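You operate a simulated robot arm through the tools that you are given. There is no shell and no other tool.

Carry out the task below with a simulated robot arm. There is one attempt and no reset: what you move stays moved.

## Task
Inflate the orange buoy into the green, then vent it flat.
Fine: never past the green; buoy air valve closed, vent knob back down. Where these are worked on the way, their far stop is far enough and under half their travel is too little: buoy air valve.

The check looks at the end state, three seconds after you hand in, the way a careful person would. Anything else that was tipped, shoved, dropped, spilled or broken makes it a failure.

## Robot
A 6-joint arm with a fingered hand, fixed in place. Base frame: the origin is on the floor under the middle of its stand, x ahead of it, y to its left, z up; the work surface is at about z = 0.86. Lengths are in m, angles in degrees, forces in N, time in s.
With the tool pointing down near the work surface it reaches from about 0.32 to 0.94 m from the base axis. Its first joint turns from -166.0 to 166.0 degrees. Payload 5 kg.
Tool frame: the origin (TCP) lies between the finger pads and is the grasp point; the fingertips stand 0.037 m ahead of it; z points along the fingers, y is the line along which they close. The gripper opens to 0.124 m; its body begins 0.043 m behind the TCP. The gripper is a hand of 3 fingers: y runs from the thumb to the fingers, the wrist lies at [-0.021, -0.125, -0.215] in the tool frame, and closing takes about 1.5 s.
Orientation is that of the tool frame in the base frame, as a unit quaternion [x, y, z, w]. With the fingers straight down and the wrist toward the robot, the tool's x, y and z point along [0, 1, 0], [1, 0, 0] and [0, 0, -1] of the base frame.

## Interface
- The arm moves only by the tool apply_moves. Its argument "deltas" is a list of rows, each an object of numbers (a shift or turn left out is 0, a gripper value left out holds the last): "dx", "dy", "dz": the shift along the tool's x, y, z in units of 100 mm (1.0 is 100 mm); "rx", "ry", "rz": the turn, a rotation vector about the tool's x, y, z in units of 120 degrees (1.0 is 120 degrees). In form: [{"dx": .., "dy": .., "dz": .., "rx": .., "ry": .., "rz": ..}, ...]. A call has 1 to 20 rows; each row is the pose to reach, as a shift and turn from the pose commanded when the call began, along the tool's axes at that moment. "gripper" is the gripper command, from -1 (fully open) to 1 (shut), values between in proportion, set as the call begins (left out, the last holds). A call with a number of a shift or a turn outside -1 to 1 is refused whole. Rows are played at 5 a second. More than 0.05 m and 8.6 degrees between two rows, or a gripper value outside its range, and nothing of the call is played. Where a pose cannot be reached the arm comes as near as it can. A force on the tool above 40 N (or 10 N above the force at the start of the call, whichever is more), or a blocked arm, ends the call early, and 0.2 s more pass. Each finger travels about 0.072 m/s and halts on what it meets, pressing with about 27 N; the grip force reading is that of the motor and also rises with nothing between the fingers. The clock runs only during rows and for 0.2 s after the last one: add rows that repeat a pose to give the fingers time. It gives the time, the measured TCP pose, the force on the tool (base axes), the opening and the grip force at its end, in the units of the frame above (readings bear some noise), with the torque about the TCP (base axes, N m) and any sound that the robot's microphone picked up.
- Cameras (640 x 400 px; columns grow to the right, rows downward): "scene" is fixed at [0.2215, -0.4947, 1.4662]; the picture's right is [0.39, -0.92, 0.00], its down [-0.50, -0.21, -0.84] and it looks along [0.77, 0.33, -0.55] (base axes); focal length 314 px, centre (320, 200). "wrist" rides on the gripper at [0.072, -0.104, -0.154] in the tool frame; the picture's right is [-0.83, 0.26, -0.49], its down [-0.51, -0.72, 0.47] and it looks along [-0.23, 0.64, 0.73] (tool axes); focal length 243 px, centre (320, 200). There is no depth. A picture from a camera that has moved, and an enlarged one, comes with that camera's place and axes in the base frame and with its lens. The place of the scene camera against the robot may be out by one fixed shift of up to 0.018 m in any direction.
- camera(camera): a new picture of that camera. It takes no simulated time.
- set_fingers(index, middle, thumb_bend, thumb_turn): sets how far each is bent, from 0 (flat) to 100 (curled in); at 30 the hand is open as for a grip, at 70 the pads meet at the TCP. One left out holds its place. A second passes; each finger stops where it meets its share of the squeeze, and holds until it gets a number again. A gripper value or a shape takes the hand back. It gives what a move gives, with no picture; readings hold the bend of each and the force on the fingers (four entries, about 0 where the hand has none), thumb and palm. thumb_turn goes from beside the hand (0) to across from the fingers (100), as for a grip.
- preshape(shape): the hand has 3 fingers and takes this shape, open, in about a second: jaw (thumb against the fingers, like two jaws); tri (thumb and two fingers); tip (a fingertip pinch); poke (one finger out to press); point (the index stretched); flat (the hand flat); cup (the hand cupped); fist (a fist). The gripper value then closes the fingers along that shape, each until it touches; the sizes above hold for jaw. It gives what a move gives, with no picture.
- zoom(camera, box): a new picture of the part [left, top, right, bottom] of that camera's present view, enlarged. It takes no simulated time.
- sign_off(): hands the job in; it is judged then, once.

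Nothing tells you positions but the pictures and the camera data. Unless the task says otherwise, let go and move clear before handing in.

The tools are called after "Emit:" by a JSON object that holds its "name" and its "arguments". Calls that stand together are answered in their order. apply_moves: Moves the arm, as the interface text tells. Its arguments: {"type":"object","properties":{"deltas":{"type":"array","items":{"type":"object","properties":{"dx":{"type":"number"},"dy":{"type":"number"},"dz":{"type":"number"},"rx":{"type":"number"},"ry":{"type":"number"},"rz":{"type":"number"}}}},"gripper":{"type":"number"}},"required":["deltas"]} The other tools are called the same way: preshape (shape) gives the hand a shape; set_fingers (index, middle, thumb_bend, thumb_turn) moves the fingers one by one; camera (camera) takes a picture; zoom (camera, box) takes an enlarged picture of a part of a camera's view; sign_off () hands the job in.

At the start:

```text
time: 0.0
ee_pos: [0.7175, 0.1995, 1.1985]
tool_rot: [0.707, 0.707, 0.0, 0.0]
contact_force: [0.0, -1.0, 0.3]
moment: [-0.01, 0.0, -0.02]
gripper_width: 0.1238
gripper_force: 0.0
shape: jaw
bend: [30.0, 30.0, 30.0, 98.0]
finger forces: [0.0, 0.0, 0.0, 0.0, 0.0, 0.1]
```

scene: 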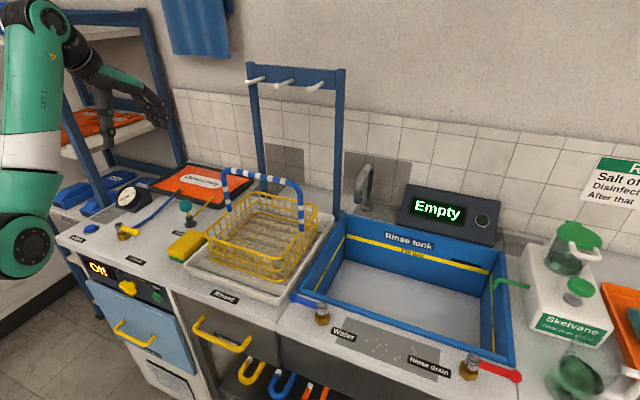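
wrist: 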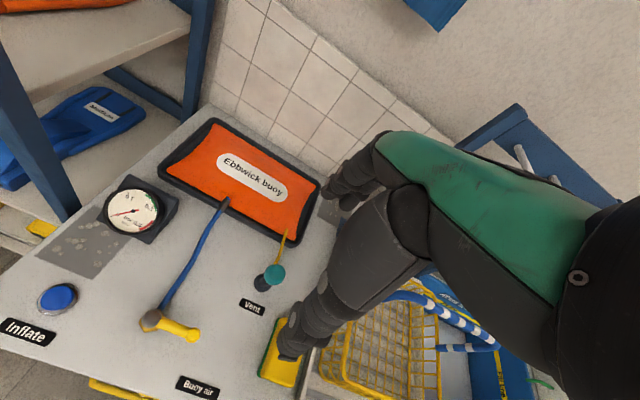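

I see the orange Ebbwick buoy on the left of the bench, with a gauge, a blue Inflate button, a yellow-handled buoy air valve and a teal vent knob. I'll zoom in on each to work out what they are before moving anything.

Emit:
{"name": "zoom", "arguments": {"camera": "scene", "box": [50, 150, 250, 275]}}

Emit:
{"name": "zoom", "arguments": {"camera": "wrist", "box": [0, 150, 320, 400]}}

Emit:
{"name": "zoom", "arguments": {"camera": "wrist", "box": [80, 160, 200, 250]}}

```text
3.20 times, centred on (150, 212) of scene
camera zoom: at [0.2215, -0.4947, 1.4662], right [0.39, -0.92, 0.0], down [-0.5, -0.21, -0.84], along [0.77, 0.33, -0.55], focal length 1006 px, centre (864, 160)
```

zoom: 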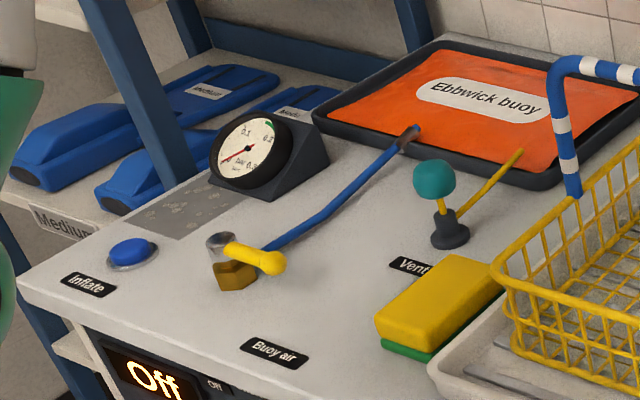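

```text
1.60 times, centred on (160, 275) of wrist
camera zoom: at [0.6125, 0.2716, 1.3528], right [0.26, -0.83, 0.49], down [-0.72, -0.51, -0.47], along [0.64, -0.23, -0.73], focal length 388 px, centre (576, 80)
```

zoom: 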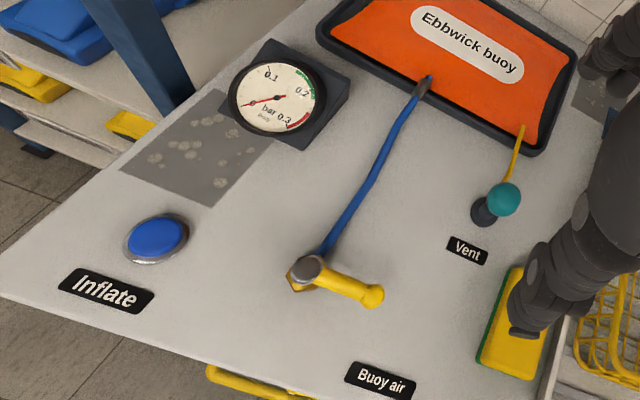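

```text
4.44 times, centred on (140, 205) of wrist
camera zoom: at [0.6125, 0.2716, 1.3528], right [0.26, -0.83, 0.49], down [-0.72, -0.51, -0.47], along [0.64, -0.23, -0.73], focal length 1078 px, centre (1120, 178)
```

zoom: 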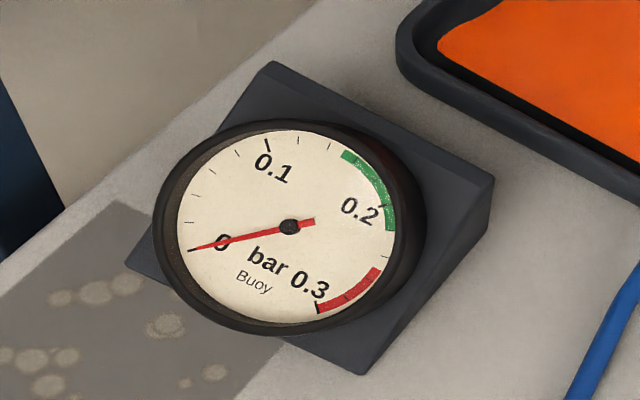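

The gauge reads 0, with its green band around 0.17 to 0.22. I'll look at the "Off" panel on the cabinet front and at the valve body more closely.

Emit:
{"name": "zoom", "arguments": {"camera": "scene", "box": [70, 240, 200, 400]}}

Emit:
{"name": "zoom", "arguments": {"camera": "scene", "box": [100, 205, 164, 245]}}

Emit:
{"name": "zoom", "arguments": {"camera": "wrist", "box": [120, 280, 248, 360]}}

Emit:
{"name": "zoom", "arguments": {"camera": "scene", "box": [160, 180, 224, 220]}}

Emit:
{"name": "zoom", "arguments": {"camera": "scene", "box": [280, 280, 540, 400]}}

Emit:
{"name": "zoom", "arguments": {"camera": "scene", "box": [114, 180, 154, 210]}}

```text
2.50 times, centred on (135, 320) of scene
camera zoom: at [0.2215, -0.4947, 1.4662], right [0.39, -0.92, 0.0], down [-0.5, -0.21, -0.84], along [0.77, 0.33, -0.55], focal length 786 px, centre (782, -100)
```

zoom: 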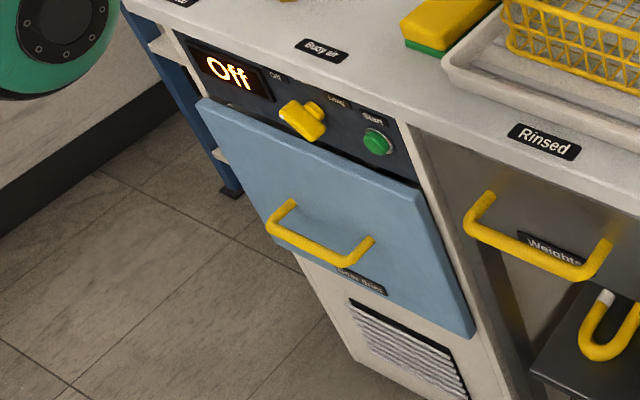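

```text
10.00 times, centred on (132, 225) of scene
camera zoom: at [0.2215, -0.4947, 1.4662], right [0.39, -0.92, 0.0], down [-0.5, -0.21, -0.84], along [0.77, 0.33, -0.55], focal length 3142 px, centre (2200, -50)
```

zoom: 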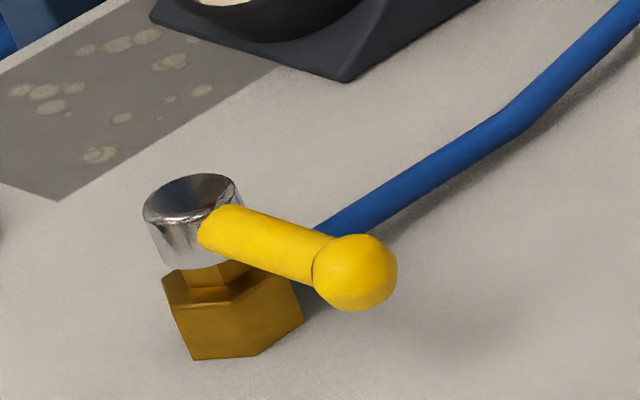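

```text
5.00 times, centred on (184, 320) of wrist
camera zoom: at [0.6125, 0.2716, 1.3528], right [0.26, -0.83, 0.49], down [-0.72, -0.51, -0.47], along [0.64, -0.23, -0.73], focal length 1213 px, centre (1000, -400)
```

zoom: 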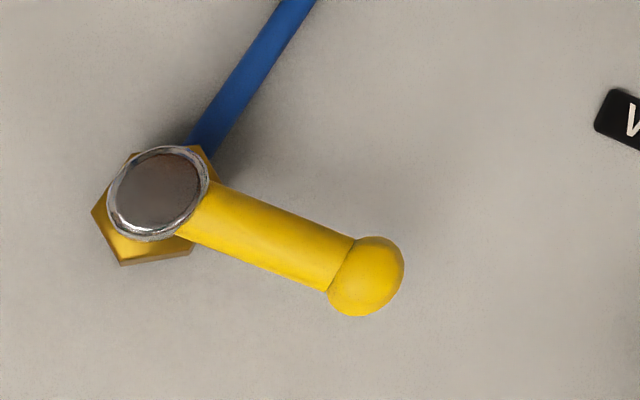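

```text
10.00 times, centred on (192, 200) of scene
camera zoom: at [0.2215, -0.4947, 1.4662], right [0.39, -0.92, 0.0], down [-0.5, -0.21, -0.84], along [0.77, 0.33, -0.55], focal length 3142 px, centre (1600, 200)
```

zoom: 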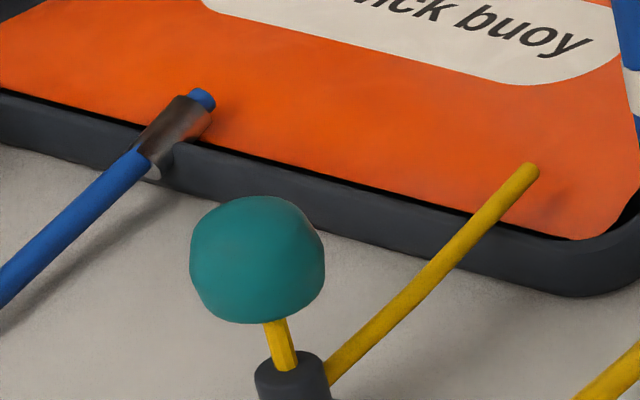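

```text
2.46 times, centred on (410, 340) of scene
camera zoom: at [0.2215, -0.4947, 1.4662], right [0.39, -0.92, 0.0], down [-0.5, -0.21, -0.84], along [0.77, 0.33, -0.55], focal length 774 px, centre (98, -145)
```

zoom: 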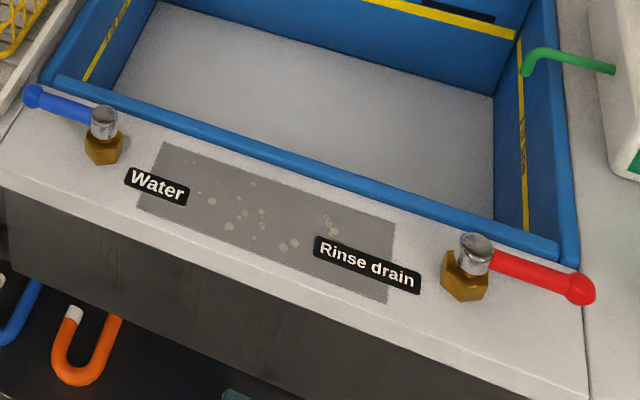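

```text
13.33 times, centred on (134, 195) of scene
camera zoom: at [0.2215, -0.4947, 1.4662], right [0.39, -0.92, 0.0], down [-0.5, -0.21, -0.84], along [0.77, 0.33, -0.55], focal length 4190 px, centre (2800, 267)
```

zoom: 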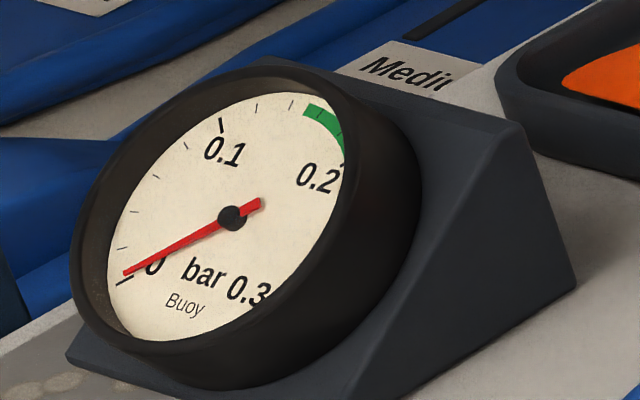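

The "Off" panel belongs to a dryer-type drawer, so I'll leave it alone. I place the valve pivot near (0.648, 0.303), with its handle pointing toward -y, the button near (0.633, 0.42) and the vent ball near (0.772, 0.172, 0.937). Next I'll set the poke shape high above the bench to see where the fingertip sits.

Emit:
{"name": "preshape", "arguments": {"shape": "poke"}}

Emit:
{"name": "camera", "arguments": {"camera": "wrist"}}

Emit:
{"name": "zoom", "arguments": {"camera": "scene", "box": [40, 20, 200, 140]}}

```text
time: 0.9
ee_pos: [0.7184, 0.2007, 1.1987]
tool_rot: [0.707, 0.707, 0.0, 0.0]
contact_force: [-0.2, -0.1, 0.8]
moment: [0.02, -0.01, -0.01]
gripper_width: 0.0
gripper_force: 0.0
shape: poke
bend: [70.0, 70.0, 100.0, 100.0]
finger forces: [0.0, 0.0, 0.0, 0.0, 0.0, 0.0]
```

```text
taken
camera wrist: at [0.6125, 0.2716, 1.3529], right [0.26, -0.83, 0.49], down [-0.72, -0.51, -0.47], along [0.64, -0.23, -0.73], focal length 243 px, centre (320, 200)
```

wrist: 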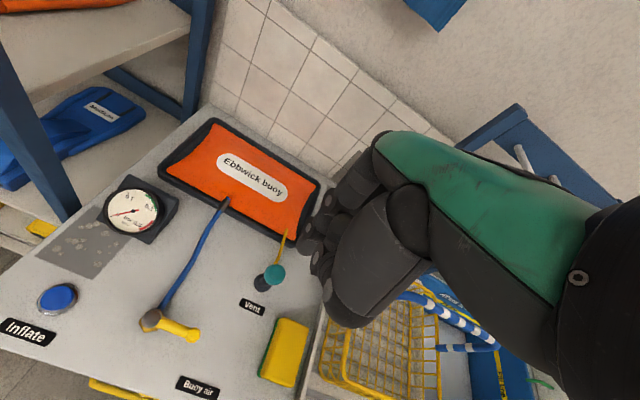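

```text
3.33 times, centred on (120, 80) of scene
camera zoom: at [0.2215, -0.4947, 1.4662], right [0.39, -0.92, 0.0], down [-0.5, -0.21, -0.84], along [0.77, 0.33, -0.55], focal length 1048 px, centre (987, 600)
```

zoom: 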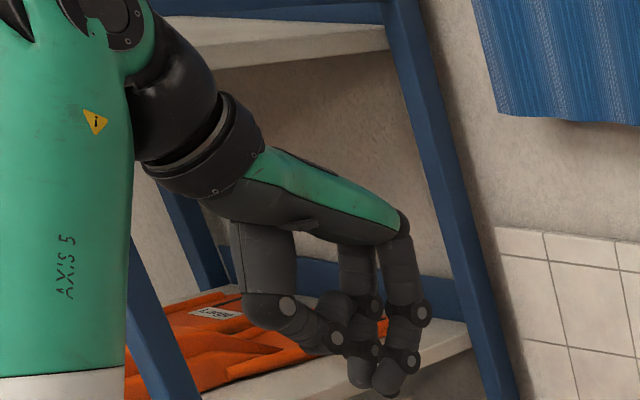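

In the poke shape the fingers bend down toward the TCP. I'll zoom in to find exactly where the tips are.

Emit:
{"name": "zoom", "arguments": {"camera": "wrist", "box": [240, 130, 440, 340]}}

Emit:
{"name": "zoom", "arguments": {"camera": "scene", "box": [100, 70, 164, 130]}}

```text
1.90 times, centred on (340, 235) of wrist
camera zoom: at [0.6125, 0.2716, 1.3529], right [0.26, -0.83, 0.49], down [-0.72, -0.51, -0.47], along [0.64, -0.23, -0.73], focal length 462 px, centre (282, 133)
```

zoom: 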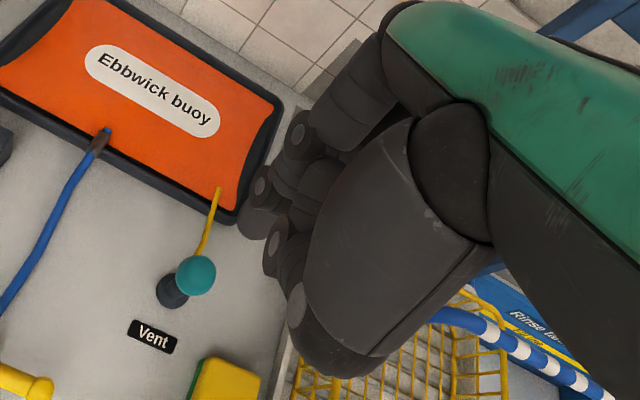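

```text
6.67 times, centred on (132, 100) of scene
camera zoom: at [0.2215, -0.4947, 1.4662], right [0.39, -0.92, 0.0], down [-0.5, -0.21, -0.84], along [0.77, 0.33, -0.55], focal length 2095 px, centre (1573, 867)
```

zoom: 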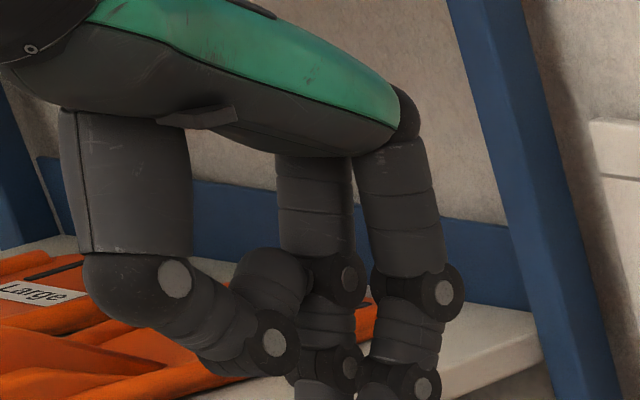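

In poke, both fingers point down together and the thumb is tucked in. I'll curl the middle finger so that one slim finger sticks out, then look again.

Emit:
{"name": "set_fingers", "arguments": {"index": 60, "middle": 100, "thumb_bend": 100, "thumb_turn": 100}}

Emit:
{"name": "zoom", "arguments": {"camera": "wrist", "box": [240, 130, 440, 340]}}

Emit:
{"name": "zoom", "arguments": {"camera": "scene", "box": [90, 60, 186, 150]}}

```text
time: 1.9
ee_pos: [0.7184, 0.2006, 1.1984]
tool_rot: [0.707, 0.707, 0.0, 0.0]
contact_force: [-0.4, -0.4, -0.2]
moment: [-0.01, 0.0, 0.0]
gripper_width: 0.0347
gripper_force: 0.1
shape: fingers
bend: [29.0, 100.0, 100.0, 100.0]
finger forces: [0.0, 0.0, 0.1, 0.0, 0.0, 0.1]
```

```text
1.90 times, centred on (340, 235) of wrist
camera zoom: at [0.6125, 0.2716, 1.3528], right [0.26, -0.83, 0.49], down [-0.72, -0.51, -0.47], along [0.64, -0.23, -0.73], focal length 462 px, centre (282, 133)
```

zoom: 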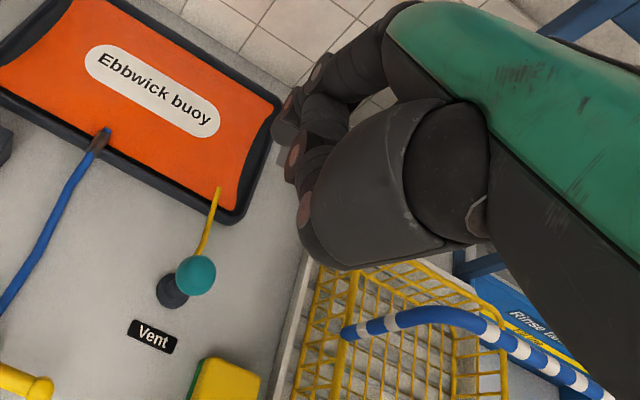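

```text
4.44 times, centred on (138, 105) of scene
camera zoom: at [0.2215, -0.4947, 1.4662], right [0.39, -0.92, 0.0], down [-0.5, -0.21, -0.84], along [0.77, 0.33, -0.55], focal length 1397 px, centre (1129, 622)
```

zoom: 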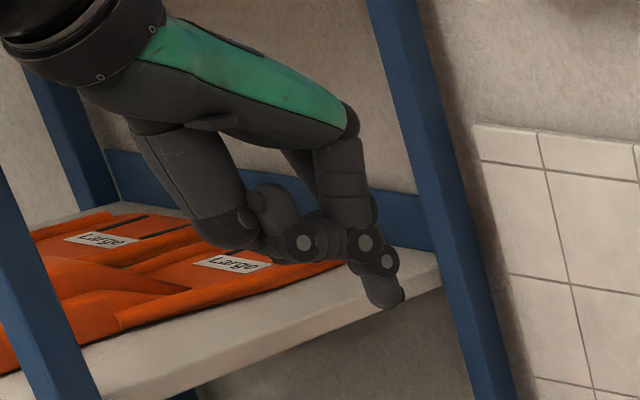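

The index finger interferes with the thumb in that shape. The jaw shape is well defined, so I'll go back to it half open and move above the valve handle to cage it between thumb and fingers.

Emit:
{"name": "preshape", "arguments": {"shape": "jaw"}}

Emit:
{"name": "apply_moves", "arguments": {"deltas": [{"dx": 0.14, "dy": -0.17, "dz": 0.25}, {"dx": 0.28, "dy": -0.35, "dz": 0.5}, {"dx": 0.42, "dy": -0.53, "dz": 0.75}, {"dx": 0.57, "dy": -0.7, "dz": 1.0}, {"dx": 0.57, "dy": -0.7, "dz": 1.0}, {"dx": 0.57, "dy": -0.7, "dz": 1.0}], "gripper": 0}}

Emit:
{"name": "camera", "arguments": {"camera": "wrist"}}

Emit:
{"name": "camera", "arguments": {"camera": "scene"}}

```text
time: 2.8
ee_pos: [0.7176, 0.1998, 1.1975]
tool_rot: [0.708, 0.706, 0.0, 0.0]
contact_force: [-0.3, -0.1, 0.1]
moment: [-0.01, -0.01, 0.02]
gripper_width: 0.1236
gripper_force: 0.2
shape: jaw
bend: [30.0, 30.0, 30.0, 98.0]
finger forces: [0.0, 0.0, 0.1, 0.0, 0.1, 0.0]
```

```text
time: 4.2
ee_pos: [0.6481, 0.2553, 1.1022]
tool_rot: [0.706, 0.708, 0.0, -0.001]
contact_force: [0.0, 0.6, 0.7]
moment: [-0.01, -0.02, -0.01]
gripper_width: 0.0623
gripper_force: 0.0
shape: jaw
bend: [74.0, 45.0, 69.0, 100.0]
finger forces: [0.1, 0.1, 0.0, 0.1, 0.0, 0.0]
```

```text
taken
camera wrist: at [0.5441, 0.3283, 1.2562], right [0.26, -0.83, 0.49], down [-0.72, -0.51, -0.47], along [0.64, -0.23, -0.73], focal length 243 px, centre (320, 200)
```

wrist: 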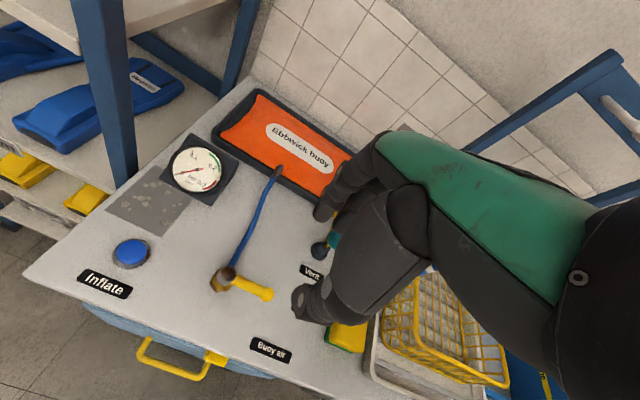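

```text
taken
```

scene: 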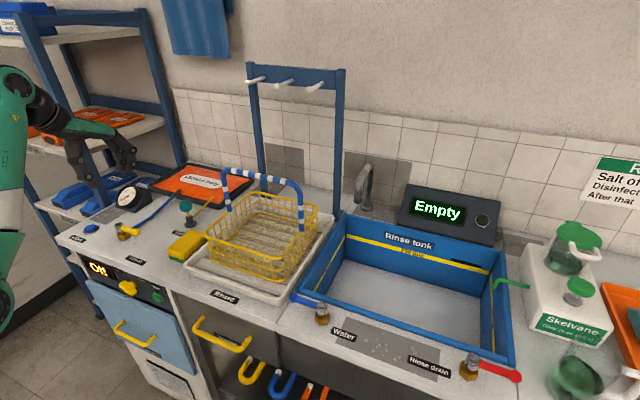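

I'm above the valve at z 1.10. I'll zoom in to refine the handle position and see how the fingers line up with it.

Emit:
{"name": "zoom", "arguments": {"camera": "wrist", "box": [190, 220, 350, 340]}}

Emit:
{"name": "zoom", "arguments": {"camera": "scene", "box": [60, 100, 188, 250]}}

Emit:
{"name": "zoom", "arguments": {"camera": "scene", "box": [80, 110, 150, 210]}}

```text
3.33 times, centred on (270, 280) of wrist
camera zoom: at [0.5441, 0.3283, 1.2562], right [0.26, -0.83, 0.49], down [-0.72, -0.51, -0.47], along [0.64, -0.23, -0.73], focal length 809 px, centre (487, -67)
```

zoom: 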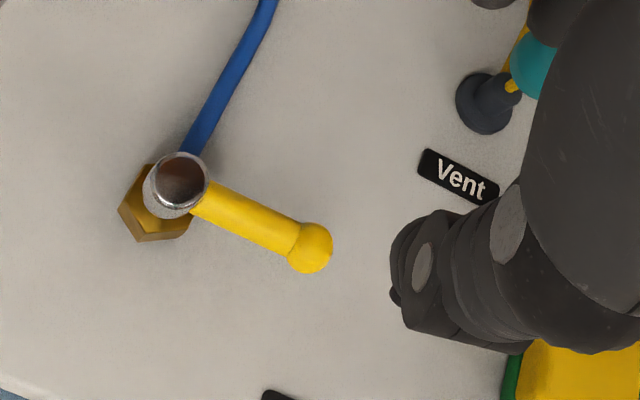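

```text
2.67 times, centred on (124, 175) of scene
camera zoom: at [0.2215, -0.4947, 1.4662], right [0.39, -0.92, 0.0], down [-0.5, -0.21, -0.84], along [0.77, 0.33, -0.55], focal length 838 px, centre (843, 267)
```

zoom: 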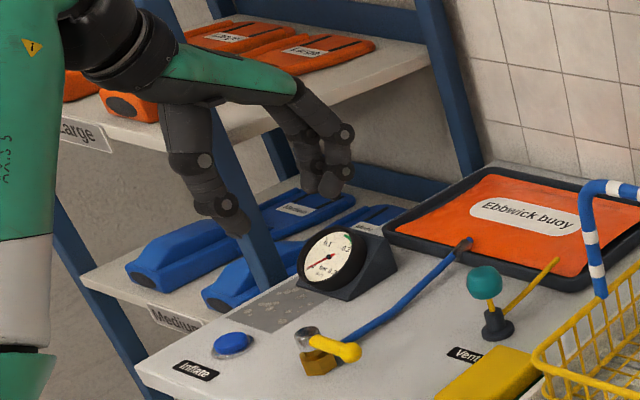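

```text
4.00 times, centred on (115, 160) of scene
camera zoom: at [0.2215, -0.4947, 1.4662], right [0.39, -0.92, 0.0], down [-0.5, -0.21, -0.84], along [0.77, 0.33, -0.55], focal length 1257 px, centre (1140, 360)
```

zoom: 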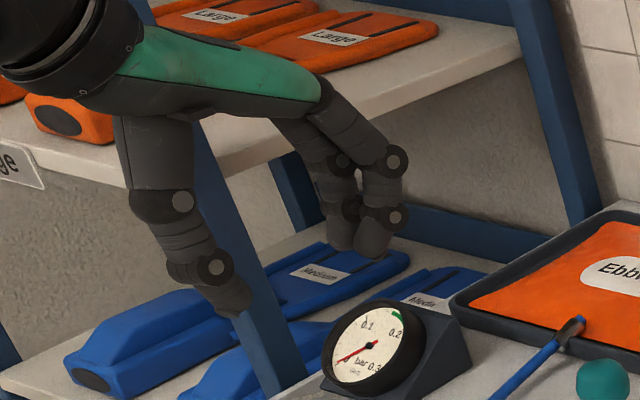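

I estimate the handle axis at z≈0.903, with its ball at (0.650, 0.242) and the pivot at (0.650, 0.304). I'll narrow the jaw somewhat and come down to z≈1.0 over the middle of the handle, then check again.

Emit:
{"name": "apply_moves", "arguments": {"deltas": [{"dx": -0.03, "dy": 0.01, "dz": 0.3}, {"dx": -0.065, "dy": 0.025, "dz": 0.65}, {"dx": -0.065, "dy": 0.025, "dz": 0.98}, {"dx": -0.065, "dy": 0.025, "dz": 0.98}, {"dx": -0.065, "dy": 0.025, "dz": 0.98}], "gripper": 0.2}}

Emit:
{"name": "camera", "arguments": {"camera": "wrist"}}

Emit:
{"name": "zoom", "arguments": {"camera": "scene", "box": [80, 140, 176, 250]}}

```text
time: 5.4
ee_pos: [0.6517, 0.2494, 1.0003]
tool_rot: [0.707, 0.707, -0.001, 0.001]
contact_force: [0.2, -0.2, -0.2]
moment: [-0.02, -0.01, -0.01]
gripper_width: 0.0499
gripper_force: 0.0
shape: jaw
bend: [74.0, 49.0, 72.0, 100.0]
finger forces: [0.0, 0.1, 0.0, 0.1, 0.0, 0.1]
```

```text
taken
camera wrist: at [0.5472, 0.3213, 1.1548], right [0.26, -0.83, 0.49], down [-0.72, -0.51, -0.47], along [0.64, -0.23, -0.73], focal length 243 px, centre (320, 200)
```

wrist: 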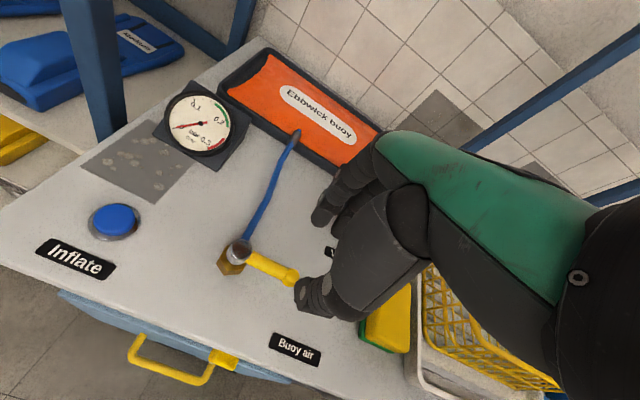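

```text
3.64 times, centred on (128, 195) of scene
camera zoom: at [0.2215, -0.4947, 1.4662], right [0.39, -0.92, 0.0], down [-0.5, -0.21, -0.84], along [0.77, 0.33, -0.55], focal length 1143 px, centre (1018, 218)
```

zoom: 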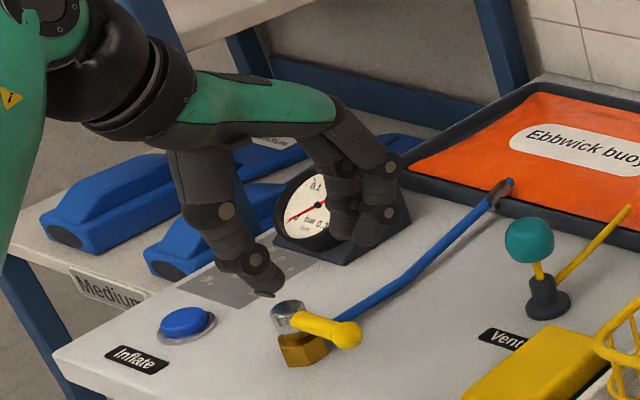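

The handle is centred between thumb and fingers at x≈0.648. I'll descend straight down to TCP z≈0.915 so the fingertips sit below the handle axis and above the bench.

Emit:
{"name": "apply_moves", "arguments": {"deltas": [{"dy": -0.02, "dz": 0.25}, {"dy": -0.02, "dz": 0.5}, {"dy": -0.02, "dz": 0.7}, {"dy": -0.02, "dz": 0.85}, {"dy": -0.02, "dz": 0.85}, {"dy": -0.02, "dz": 0.85}]}}

Emit:
{"name": "camera", "arguments": {"camera": "wrist"}}

Emit:
{"name": "zoom", "arguments": {"camera": "scene", "box": [80, 170, 176, 250]}}

```text
time: 6.8
ee_pos: [0.6489, 0.2487, 0.9145]
tool_rot: [0.707, 0.707, 0.0, 0.001]
contact_force: [0.0, 0.0, 0.1]
moment: [-0.01, 0.04, -0.02]
gripper_width: 0.0499
gripper_force: 0.2
shape: jaw
bend: [74.0, 49.0, 72.0, 100.0]
finger forces: [0.0, 0.0, 0.0, 0.1, 0.0, 0.1]
```

```text
taken
camera wrist: at [0.544, 0.321, 1.0691], right [0.26, -0.83, 0.49], down [-0.72, -0.51, -0.47], along [0.64, -0.23, -0.73], focal length 243 px, centre (320, 200)
```

wrist: 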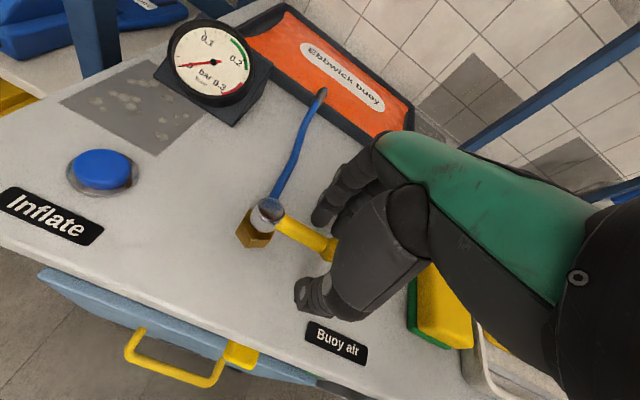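

```text
5.00 times, centred on (128, 210) of scene
camera zoom: at [0.2215, -0.4947, 1.4662], right [0.39, -0.92, 0.0], down [-0.5, -0.21, -0.84], along [0.77, 0.33, -0.55], focal length 1571 px, centre (1280, 150)
```

zoom: 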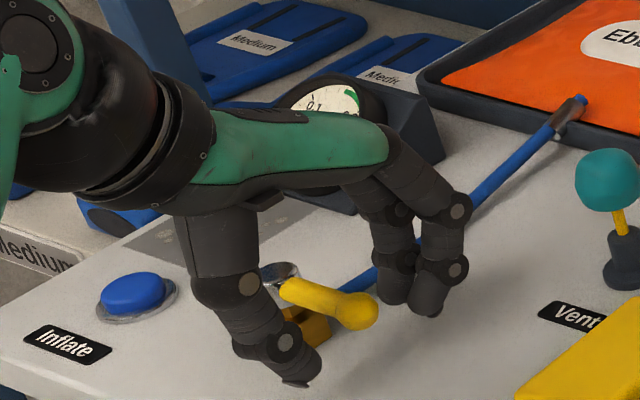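

The handle is now caged. I'll probe its turning direction gently, first toward -x in small steps while watching the force.

Emit:
{"name": "apply_moves", "arguments": {"deltas": [{"dy": -0.04}, {"dy": -0.08}, {"dy": -0.12}, {"dy": -0.16}, {"dy": -0.2}, {"dy": -0.24}]}}

Emit:
{"name": "zoom", "arguments": {"camera": "wrist", "box": [200, 130, 400, 330]}}

Emit:
{"name": "zoom", "arguments": {"camera": "scene", "box": [80, 170, 176, 250]}}

```text
time: 8.2
ee_pos: [0.6224, 0.2518, 0.9154]
tool_rot: [0.707, 0.707, 0.0, 0.0]
contact_force: [0.7, -0.6, -0.1]
moment: [-0.03, -0.05, -0.05]
gripper_width: 0.0504
gripper_force: 0.1
shape: jaw
bend: [74.0, 49.0, 72.0, 100.0]
finger forces: [1.0, 0.0, 0.1, 0.0, 0.0, 0.0]
```

```text
2.00 times, centred on (300, 230) of wrist
camera zoom: at [0.5183, 0.323, 1.07], right [0.26, -0.83, 0.49], down [-0.72, -0.51, -0.47], along [0.64, -0.23, -0.73], focal length 485 px, centre (360, 140)
```

zoom: 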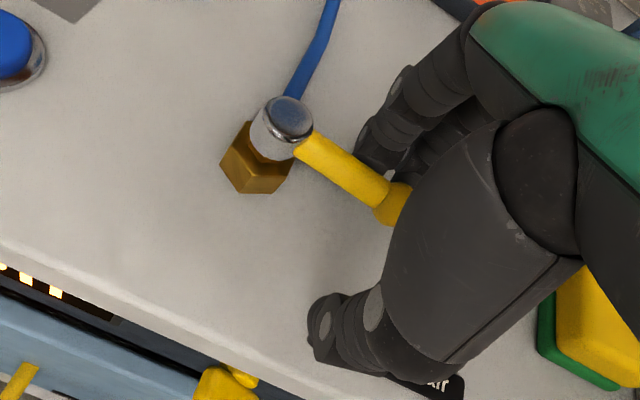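

```text
5.00 times, centred on (128, 210) of scene
camera zoom: at [0.2215, -0.4947, 1.4662], right [0.39, -0.92, 0.0], down [-0.5, -0.21, -0.84], along [0.77, 0.33, -0.55], focal length 1571 px, centre (1280, 150)
```

zoom: 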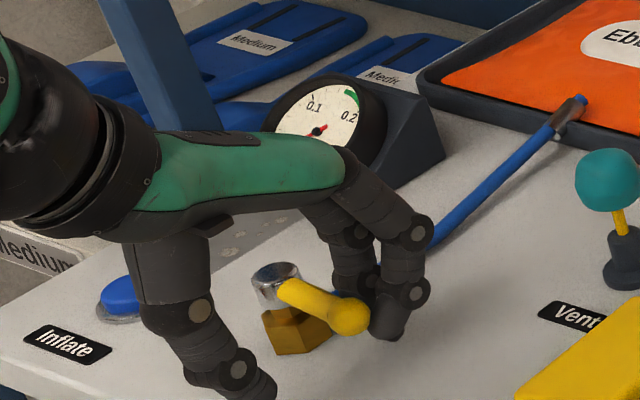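

The finger is just touching the ball, with about 1 N on the index. I'll keep nudging toward -x to see whether the handle turns freely or is against its stop.

Emit:
{"name": "apply_moves", "arguments": {"deltas": [{"dy": -0.03}, {"dy": -0.06}, {"dy": -0.09}, {"dy": -0.12}]}}

Emit:
{"name": "zoom", "arguments": {"camera": "scene", "box": [80, 170, 176, 250]}}

```text
time: 9.2
ee_pos: [0.6122, 0.2508, 0.9152]
tool_rot: [0.707, 0.707, 0.0, 0.0]
contact_force: [1.2, 0.9, -1.6]
moment: [-0.01, 0.01, 0.02]
gripper_width: 0.0504
gripper_force: 0.1
shape: jaw
bend: [74.0, 49.0, 72.0, 100.0]
finger forces: [1.5, 0.0, 0.0, 0.1, 0.0, 0.0]
```

```text
5.00 times, centred on (128, 210) of scene
camera zoom: at [0.2215, -0.4947, 1.4662], right [0.39, -0.92, 0.0], down [-0.5, -0.21, -0.84], along [0.77, 0.33, -0.55], focal length 1571 px, centre (1280, 150)
```

zoom: 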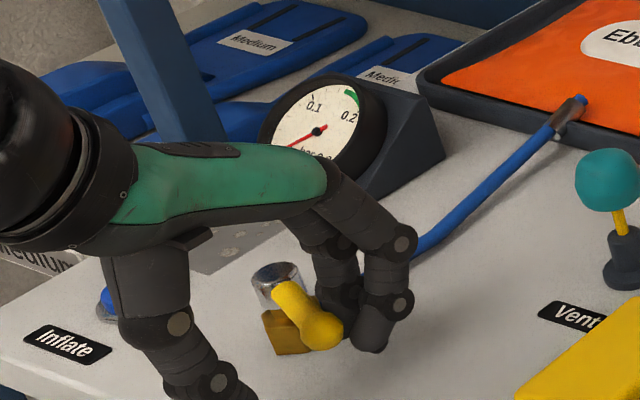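

The handle turns freely toward -x at about 1.5 N, and it has moved roughly 19°. I'll carry on around the arc, turning the tool with it, up to about half travel and then recheck.

Emit:
{"name": "apply_moves", "arguments": {"deltas": [{"dx": 0.064, "dy": -0.039, "rz": 0.042}, {"dx": 0.11, "dy": -0.086, "rz": 0.092}, {"dx": 0.171, "dy": -0.135, "rz": 0.15}, {"dx": 0.237, "dy": -0.176, "rz": 0.208}, {"dx": 0.237, "dy": -0.176, "rz": 0.208}]}}

Emit:
{"name": "zoom", "arguments": {"camera": "scene", "box": [80, 170, 176, 250]}}

Emit:
{"name": "camera", "arguments": {"camera": "wrist"}}

```text
time: 10.4
ee_pos: [0.5929, 0.2745, 0.9157]
tool_rot: [0.843, 0.537, 0.001, 0.001]
contact_force: [1.3, -0.6, 0.6]
moment: [0.0, 0.0, -0.05]
gripper_width: 0.0504
gripper_force: 0.0
shape: jaw
bend: [74.0, 49.0, 72.0, 100.0]
finger forces: [1.2, 0.0, 0.0, 0.0, 0.1, 0.0]
```

```text
5.00 times, centred on (128, 210) of scene
camera zoom: at [0.2215, -0.4947, 1.4662], right [0.39, -0.92, 0.0], down [-0.5, -0.21, -0.84], along [0.77, 0.33, -0.55], focal length 1571 px, centre (1280, 150)
```

zoom: 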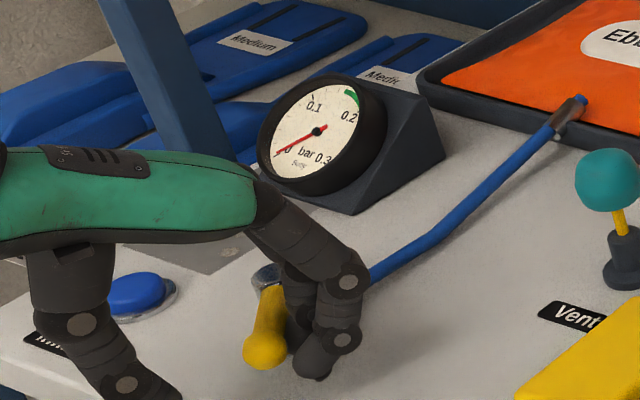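

```text
taken
camera wrist: at [0.5291, 0.3837, 1.0694], right [-0.11, -0.86, 0.49], down [-0.87, -0.15, -0.47], along [0.48, -0.48, -0.73], focal length 243 px, centre (320, 200)
```

wrist: 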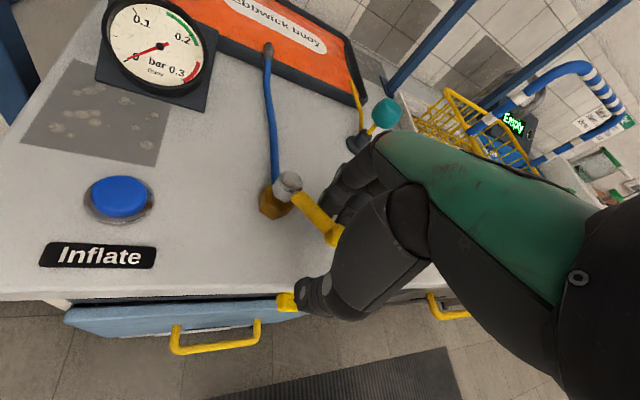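

The valve is a bit past half travel and follows with little force, and the gauge still reads 0. I'll keep going around the arc toward the far stop.

Emit:
{"name": "apply_moves", "arguments": {"deltas": [{"dx": 0.053, "dy": -0.069, "rz": 0.058}, {"dx": 0.116, "dy": -0.128, "rz": 0.117}, {"dx": 0.187, "dy": -0.18, "rz": 0.175}, {"dx": 0.264, "dy": -0.22, "rz": 0.233}, {"dx": 0.347, "dy": -0.25, "rz": 0.292}]}}

Emit:
{"name": "zoom", "arguments": {"camera": "scene", "box": [80, 170, 176, 250]}}

Emit:
{"name": "camera", "arguments": {"camera": "wrist"}}

```text
time: 11.6
ee_pos: [0.5844, 0.3152, 0.9143]
tool_rot: [0.966, 0.258, 0.0, 0.0]
contact_force: [0.2, -4.3, -0.6]
moment: [-0.06, 0.0, -0.11]
gripper_width: 0.0515
gripper_force: 0.1
shape: jaw
bend: [74.0, 49.0, 72.0, 100.0]
finger forces: [4.0, 0.0, 0.0, 0.0, 0.1, 0.1]
```

```text
5.00 times, centred on (128, 210) of scene
camera zoom: at [0.2215, -0.4947, 1.4662], right [0.39, -0.92, 0.0], down [-0.5, -0.21, -0.84], along [0.77, 0.33, -0.55], focal length 1571 px, centre (1280, 150)
```

zoom: 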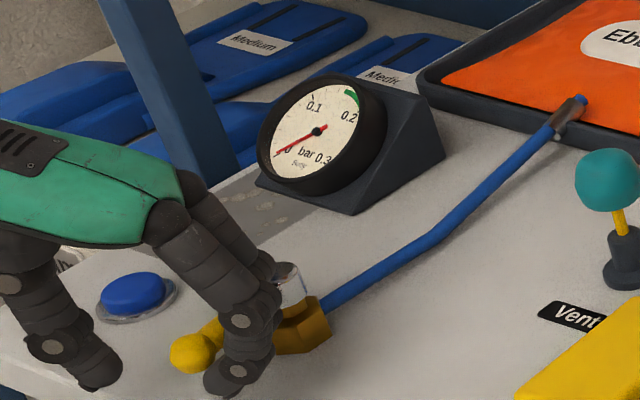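

```text
taken
camera wrist: at [0.5961, 0.4416, 1.0691], right [-0.59, -0.64, 0.49], down [-0.8, 0.37, -0.47], along [0.12, -0.67, -0.73], focal length 243 px, centre (320, 200)
```

wrist: 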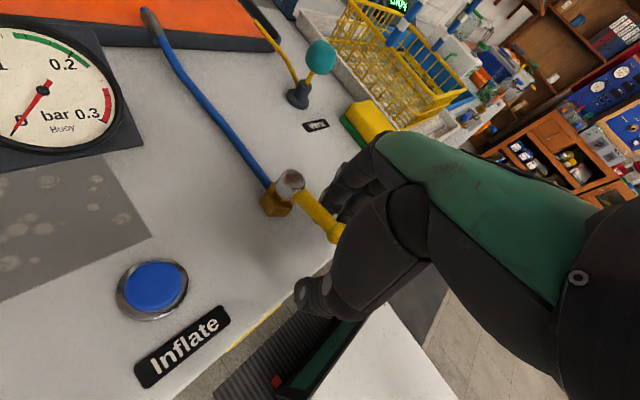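

The handle is now around 80° with 4 N of force, so it may be close to its stop. I'll nudge a little further to confirm.

Emit:
{"name": "apply_moves", "arguments": {"deltas": [{"dx": 0.02, "dy": -0.04}, {"dx": 0.04, "dy": -0.08}, {"dx": 0.04, "dy": -0.08}]}}

Emit:
{"name": "zoom", "arguments": {"camera": "wrist", "box": [200, 120, 400, 320]}}

```text
time: 12.4
ee_pos: [0.5843, 0.3242, 0.9137]
tool_rot: [0.966, 0.258, -0.001, 0.0]
contact_force: [-4.4, -18.4, -1.5]
moment: [-0.24, 0.15, -0.65]
gripper_width: 0.0572
gripper_force: 0.1
shape: jaw
bend: [73.0, 48.0, 72.0, 100.0]
finger forces: [14.4, 2.0, 0.0, 0.0, 0.0, 0.0]
```

```text
2.00 times, centred on (300, 220) of wrist
camera zoom: at [0.5952, 0.4503, 1.0689], right [-0.59, -0.64, 0.49], down [-0.8, 0.37, -0.47], along [0.12, -0.67, -0.73], focal length 485 px, centre (360, 160)
```

zoom: 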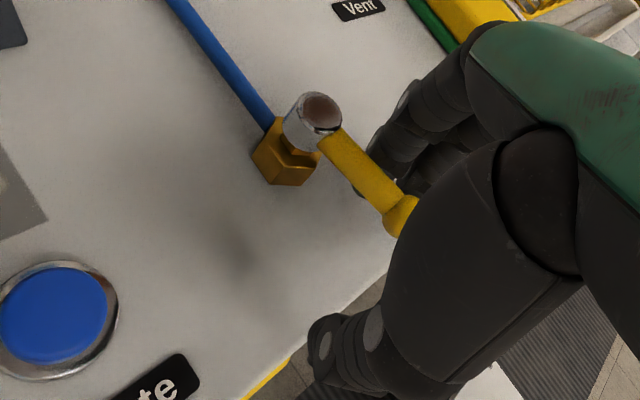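

The valve is at its far stop at 18 N, so it's fully open. I'll centre the cage to unload it, then lift straight up.

Emit:
{"name": "apply_moves", "arguments": {"deltas": [{"dx": -0.02, "dy": 0.1}, {"dx": -0.04, "dy": 0.22}, {"dx": -0.04, "dy": 0.22}, {"dx": -0.04, "dy": 0.22, "dz": -0.3}, {"dx": -0.04, "dy": 0.22, "dz": -0.65}, {"dx": -0.04, "dy": 0.22, "dz": -1.0}, {"dx": -0.04, "dy": 0.22, "dz": -1.0}]}}

Emit:
{"name": "camera", "arguments": {"camera": "wrist"}}

Emit:
{"name": "zoom", "arguments": {"camera": "scene", "box": [60, 150, 188, 250]}}

```text
time: 14.0
ee_pos: [0.6243, 0.3063, 0.9841]
tool_rot: [0.966, 0.26, 0.001, 0.0]
contact_force: [-0.4, 0.6, 0.1]
moment: [0.01, 0.03, 0.01]
gripper_width: 0.0502
gripper_force: 0.1
shape: jaw
bend: [74.0, 49.0, 72.0, 100.0]
finger forces: [0.0, 0.1, 0.0, 0.0, 0.1, 0.0]
out of reach, approached as far as the arm can: row 5, 6, 7
```

```text
taken
camera wrist: at [0.6331, 0.4316, 1.1398], right [-0.59, -0.64, 0.49], down [-0.8, 0.37, -0.47], along [0.12, -0.67, -0.73], focal length 243 px, centre (320, 200)
```

wrist: 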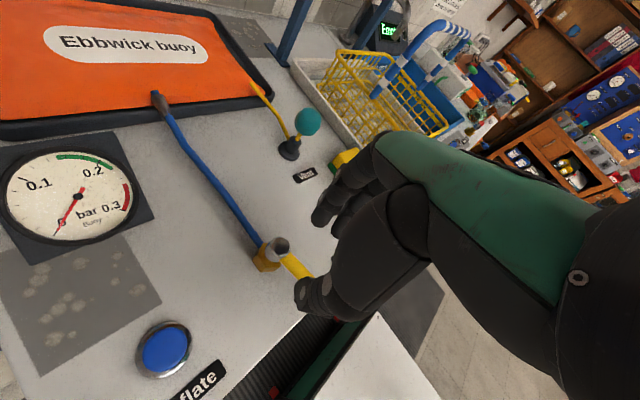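

```text
4.00 times, centred on (124, 200) of scene
camera zoom: at [0.2215, -0.4947, 1.4662], right [0.39, -0.92, 0.0], down [-0.5, -0.21, -0.84], along [0.77, 0.33, -0.55], focal length 1257 px, centre (1104, 200)
```

zoom: 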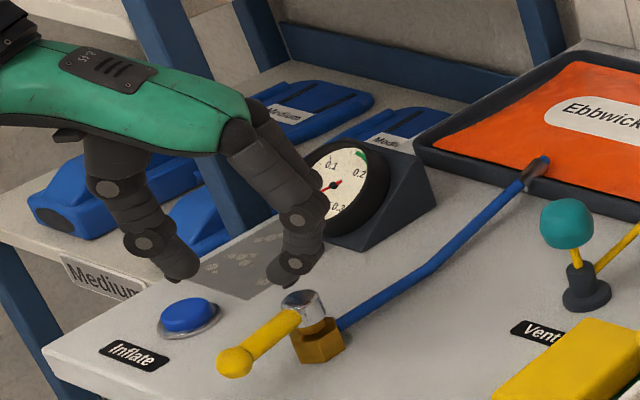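

The valve handle is fully over toward -x, and the hand is clear above it. Lifting hit the reach limit in this turned pose. I'll turn the tool back to its original heading and check where it ends up.

Emit:
{"name": "apply_moves", "arguments": {"deltas": [{"dx": 0.06, "dy": 0.04, "rz": -0.0625}, {"dx": 0.13, "dy": 0.07, "rz": -0.125}, {"dx": 0.2, "dy": 0.11, "rz": -0.1875}, {"dx": 0.26, "dy": 0.15, "rz": -0.25}, {"dx": 0.26, "dy": 0.15, "rz": -0.3125}, {"dx": 0.26, "dy": 0.15, "rz": -0.375}, {"dx": 0.26, "dy": 0.15, "rz": -0.4375}, {"dx": 0.26, "dy": 0.15, "rz": -0.5}, {"dx": 0.26, "dy": 0.15, "rz": -0.5}]}}

Emit:
{"name": "camera", "arguments": {"camera": "wrist"}}

Emit:
{"name": "zoom", "arguments": {"camera": "scene", "box": [60, 150, 188, 250]}}

```text
time: 16.0
ee_pos: [0.6516, 0.3051, 0.9859]
tool_rot: [0.706, 0.708, 0.0, 0.0]
contact_force: [-0.3, -0.8, -0.7]
moment: [0.02, 0.04, 0.0]
gripper_width: 0.05
gripper_force: 0.1
shape: jaw
bend: [74.0, 49.0, 72.0, 100.0]
finger forces: [0.0, 0.0, 0.0, 0.1, 0.0, 0.0]
```

```text
taken
camera wrist: at [0.5467, 0.3766, 1.14], right [0.26, -0.83, 0.49], down [-0.72, -0.51, -0.47], along [0.64, -0.23, -0.73], focal length 243 px, centre (320, 200)
```

wrist: 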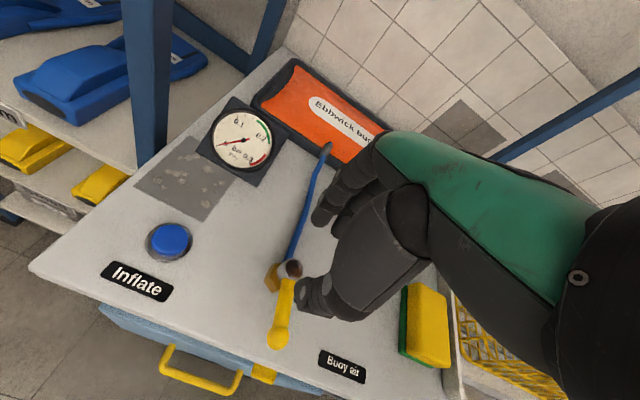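

```text
4.00 times, centred on (124, 200) of scene
camera zoom: at [0.2215, -0.4947, 1.4662], right [0.39, -0.92, 0.0], down [-0.5, -0.21, -0.84], along [0.77, 0.33, -0.55], focal length 1257 px, centre (1104, 200)
```

zoom: 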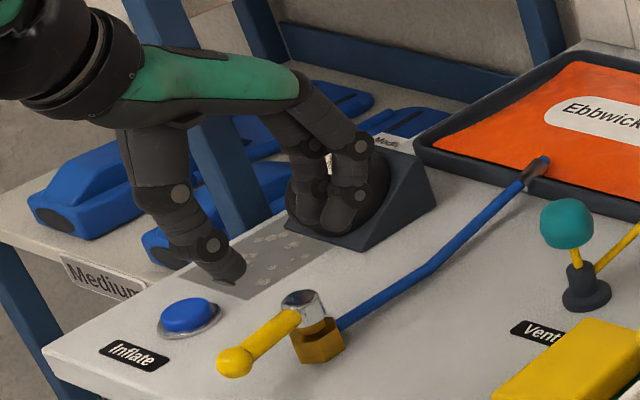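

The tool is back at its original heading at (0.652, 0.305, 0.986), and the valve handle stands open. I'll close the jaw into a blunt poker and move over toward the Inflate button near (0.631, 0.422).

Emit:
{"name": "apply_moves", "arguments": {"deltas": [{"dx": 0.0, "dz": -0.25}, {"dx": 0.3, "dy": -0.07, "dz": -0.3}, {"dx": 0.6, "dy": -0.14, "dz": -0.3}, {"dx": 0.9, "dy": -0.2, "dz": -0.3}, {"dx": 1.0, "dy": -0.2, "dz": -0.3}, {"dx": 1.0, "dy": -0.2, "dz": -0.3}, {"dx": 1.0, "dy": -0.2, "dz": -0.3}], "gripper": 1}}

Emit:
{"name": "camera", "arguments": {"camera": "wrist"}}

Emit:
{"name": "zoom", "arguments": {"camera": "scene", "box": [60, 150, 188, 250]}}

```text
time: 17.6
ee_pos: [0.6321, 0.4021, 1.0181]
tool_rot: [0.707, 0.707, -0.001, 0.0]
contact_force: [0.7, -0.4, -0.3]
moment: [0.01, -0.01, -0.04]
gripper_width: 0.0
gripper_force: 26.8
shape: jaw
bend: [70.0, 70.0, 57.0, 100.0]
finger forces: [0.1, 0.0, 0.0, 0.0, 0.0, 0.1]
```

```text
taken
camera wrist: at [0.527, 0.4744, 1.1721], right [0.26, -0.83, 0.49], down [-0.72, -0.51, -0.47], along [0.64, -0.23, -0.73], focal length 243 px, centre (320, 200)
```

wrist: 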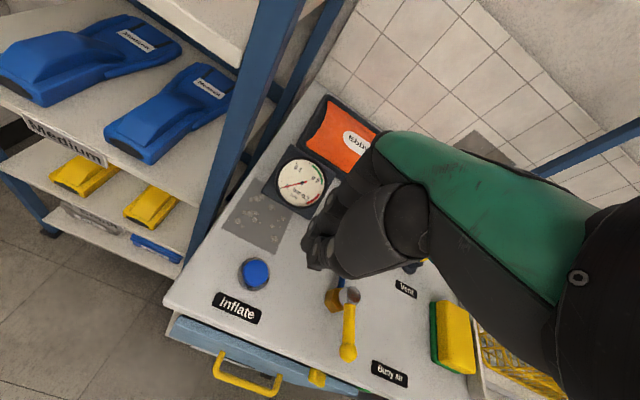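

```text
4.00 times, centred on (124, 200) of scene
camera zoom: at [0.2215, -0.4947, 1.4662], right [0.39, -0.92, 0.0], down [-0.5, -0.21, -0.84], along [0.77, 0.33, -0.55], focal length 1257 px, centre (1104, 200)
```

zoom: 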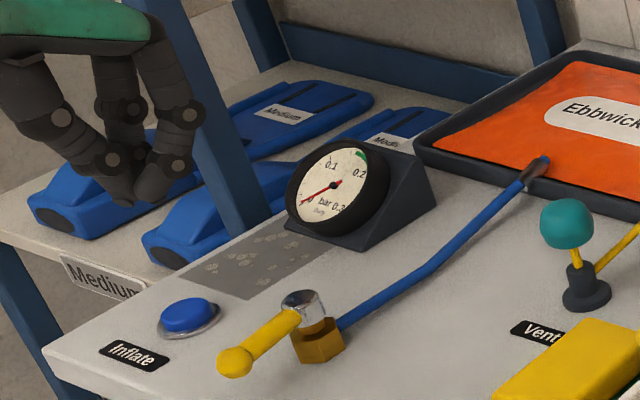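

The gauge is readable in the scene camera from here and still reads 0. I'll centre over the button and drop to just above it.

Emit:
{"name": "apply_moves", "arguments": {"deltas": [{"dx": 0.21, "dz": 0.1}, {"dx": 0.21, "dz": 0.4}, {"dx": 0.21, "dz": 0.68}, {"dx": 0.21, "dz": 0.68}, {"dx": 0.21, "dz": 0.68}]}}

Emit:
{"name": "camera", "arguments": {"camera": "wrist"}}

Emit:
{"name": "zoom", "arguments": {"camera": "scene", "box": [60, 160, 156, 250]}}

```text
time: 18.8
ee_pos: [0.6308, 0.4268, 0.9464]
tool_rot: [0.707, 0.707, -0.001, 0.0]
contact_force: [0.8, 1.1, 1.0]
moment: [0.0, -0.02, 0.0]
gripper_width: 0.0003
gripper_force: 27.6
shape: jaw
bend: [70.0, 70.0, 57.0, 100.0]
finger forces: [0.0, 0.0, 0.1, 0.0, 0.0, 0.0]
```

```text
taken
camera wrist: at [0.5261, 0.4976, 1.1017], right [0.26, -0.83, 0.49], down [-0.72, -0.51, -0.47], along [0.64, -0.23, -0.73], focal length 243 px, centre (320, 200)
```

wrist: 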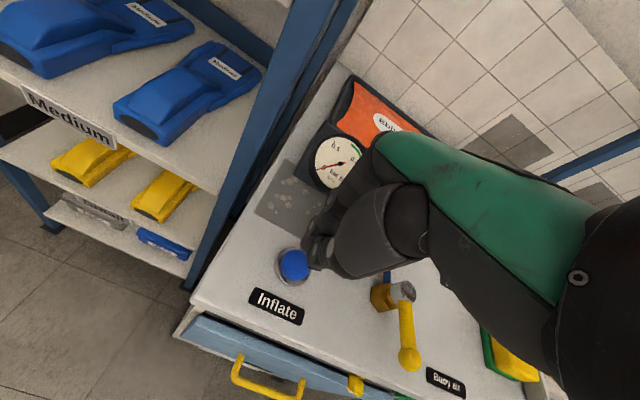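

```text
4.44 times, centred on (108, 205) of scene
camera zoom: at [0.2215, -0.4947, 1.4662], right [0.39, -0.92, 0.0], down [-0.5, -0.21, -0.84], along [0.77, 0.33, -0.55], focal length 1397 px, centre (1262, 178)
```

zoom: 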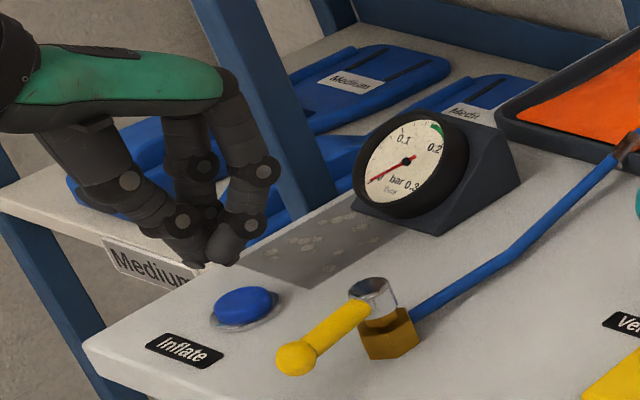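

I'm just above the button and the gauge still reads 0. I'll creep down in small steps until I feel contact.

Emit:
{"name": "apply_moves", "arguments": {"deltas": [{"dx": 0.02, "dy": -0.02, "dz": 0.06}, {"dx": 0.02, "dy": -0.02, "dz": 0.12}, {"dx": 0.02, "dy": -0.02, "dz": 0.16}]}}

Emit:
{"name": "zoom", "arguments": {"camera": "scene", "box": [60, 160, 156, 250]}}

Emit:
{"name": "zoom", "arguments": {"camera": "wrist", "box": [240, 120, 440, 320]}}

```text
time: 19.6
ee_pos: [0.6303, 0.4275, 0.9323]
tool_rot: [0.706, 0.708, 0.0, 0.0]
contact_force: [0.8, -0.2, -0.3]
moment: [-0.01, -0.02, 0.01]
gripper_width: 0.0
gripper_force: 27.5
shape: jaw
bend: [70.0, 70.0, 57.0, 100.0]
finger forces: [0.0, 0.1, 0.0, 0.0, 0.1, 0.0]
```

```text
4.44 times, centred on (108, 205) of scene
camera zoom: at [0.2215, -0.4947, 1.4662], right [0.39, -0.92, 0.0], down [-0.5, -0.21, -0.84], along [0.77, 0.33, -0.55], focal length 1397 px, centre (1262, 178)
```

zoom: 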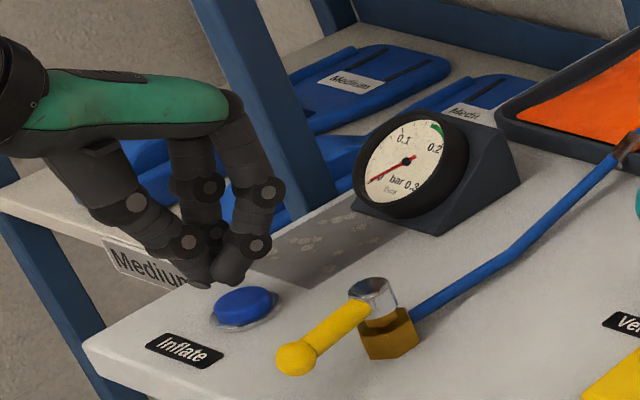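

```text
2.00 times, centred on (340, 220) of wrist
camera zoom: at [0.5246, 0.4995, 1.086], right [0.26, -0.83, 0.49], down [-0.72, -0.51, -0.47], along [0.64, -0.23, -0.73], focal length 485 px, centre (280, 160)
```

zoom: 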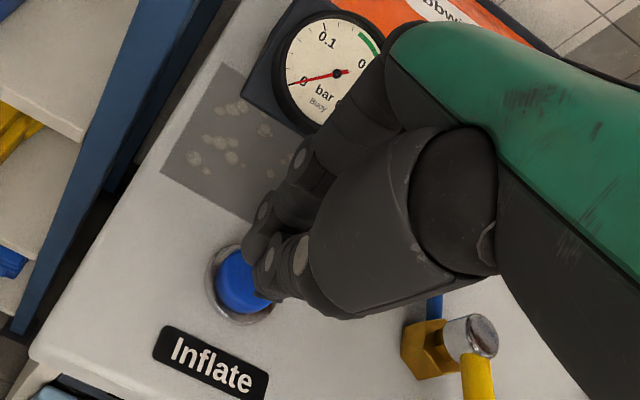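

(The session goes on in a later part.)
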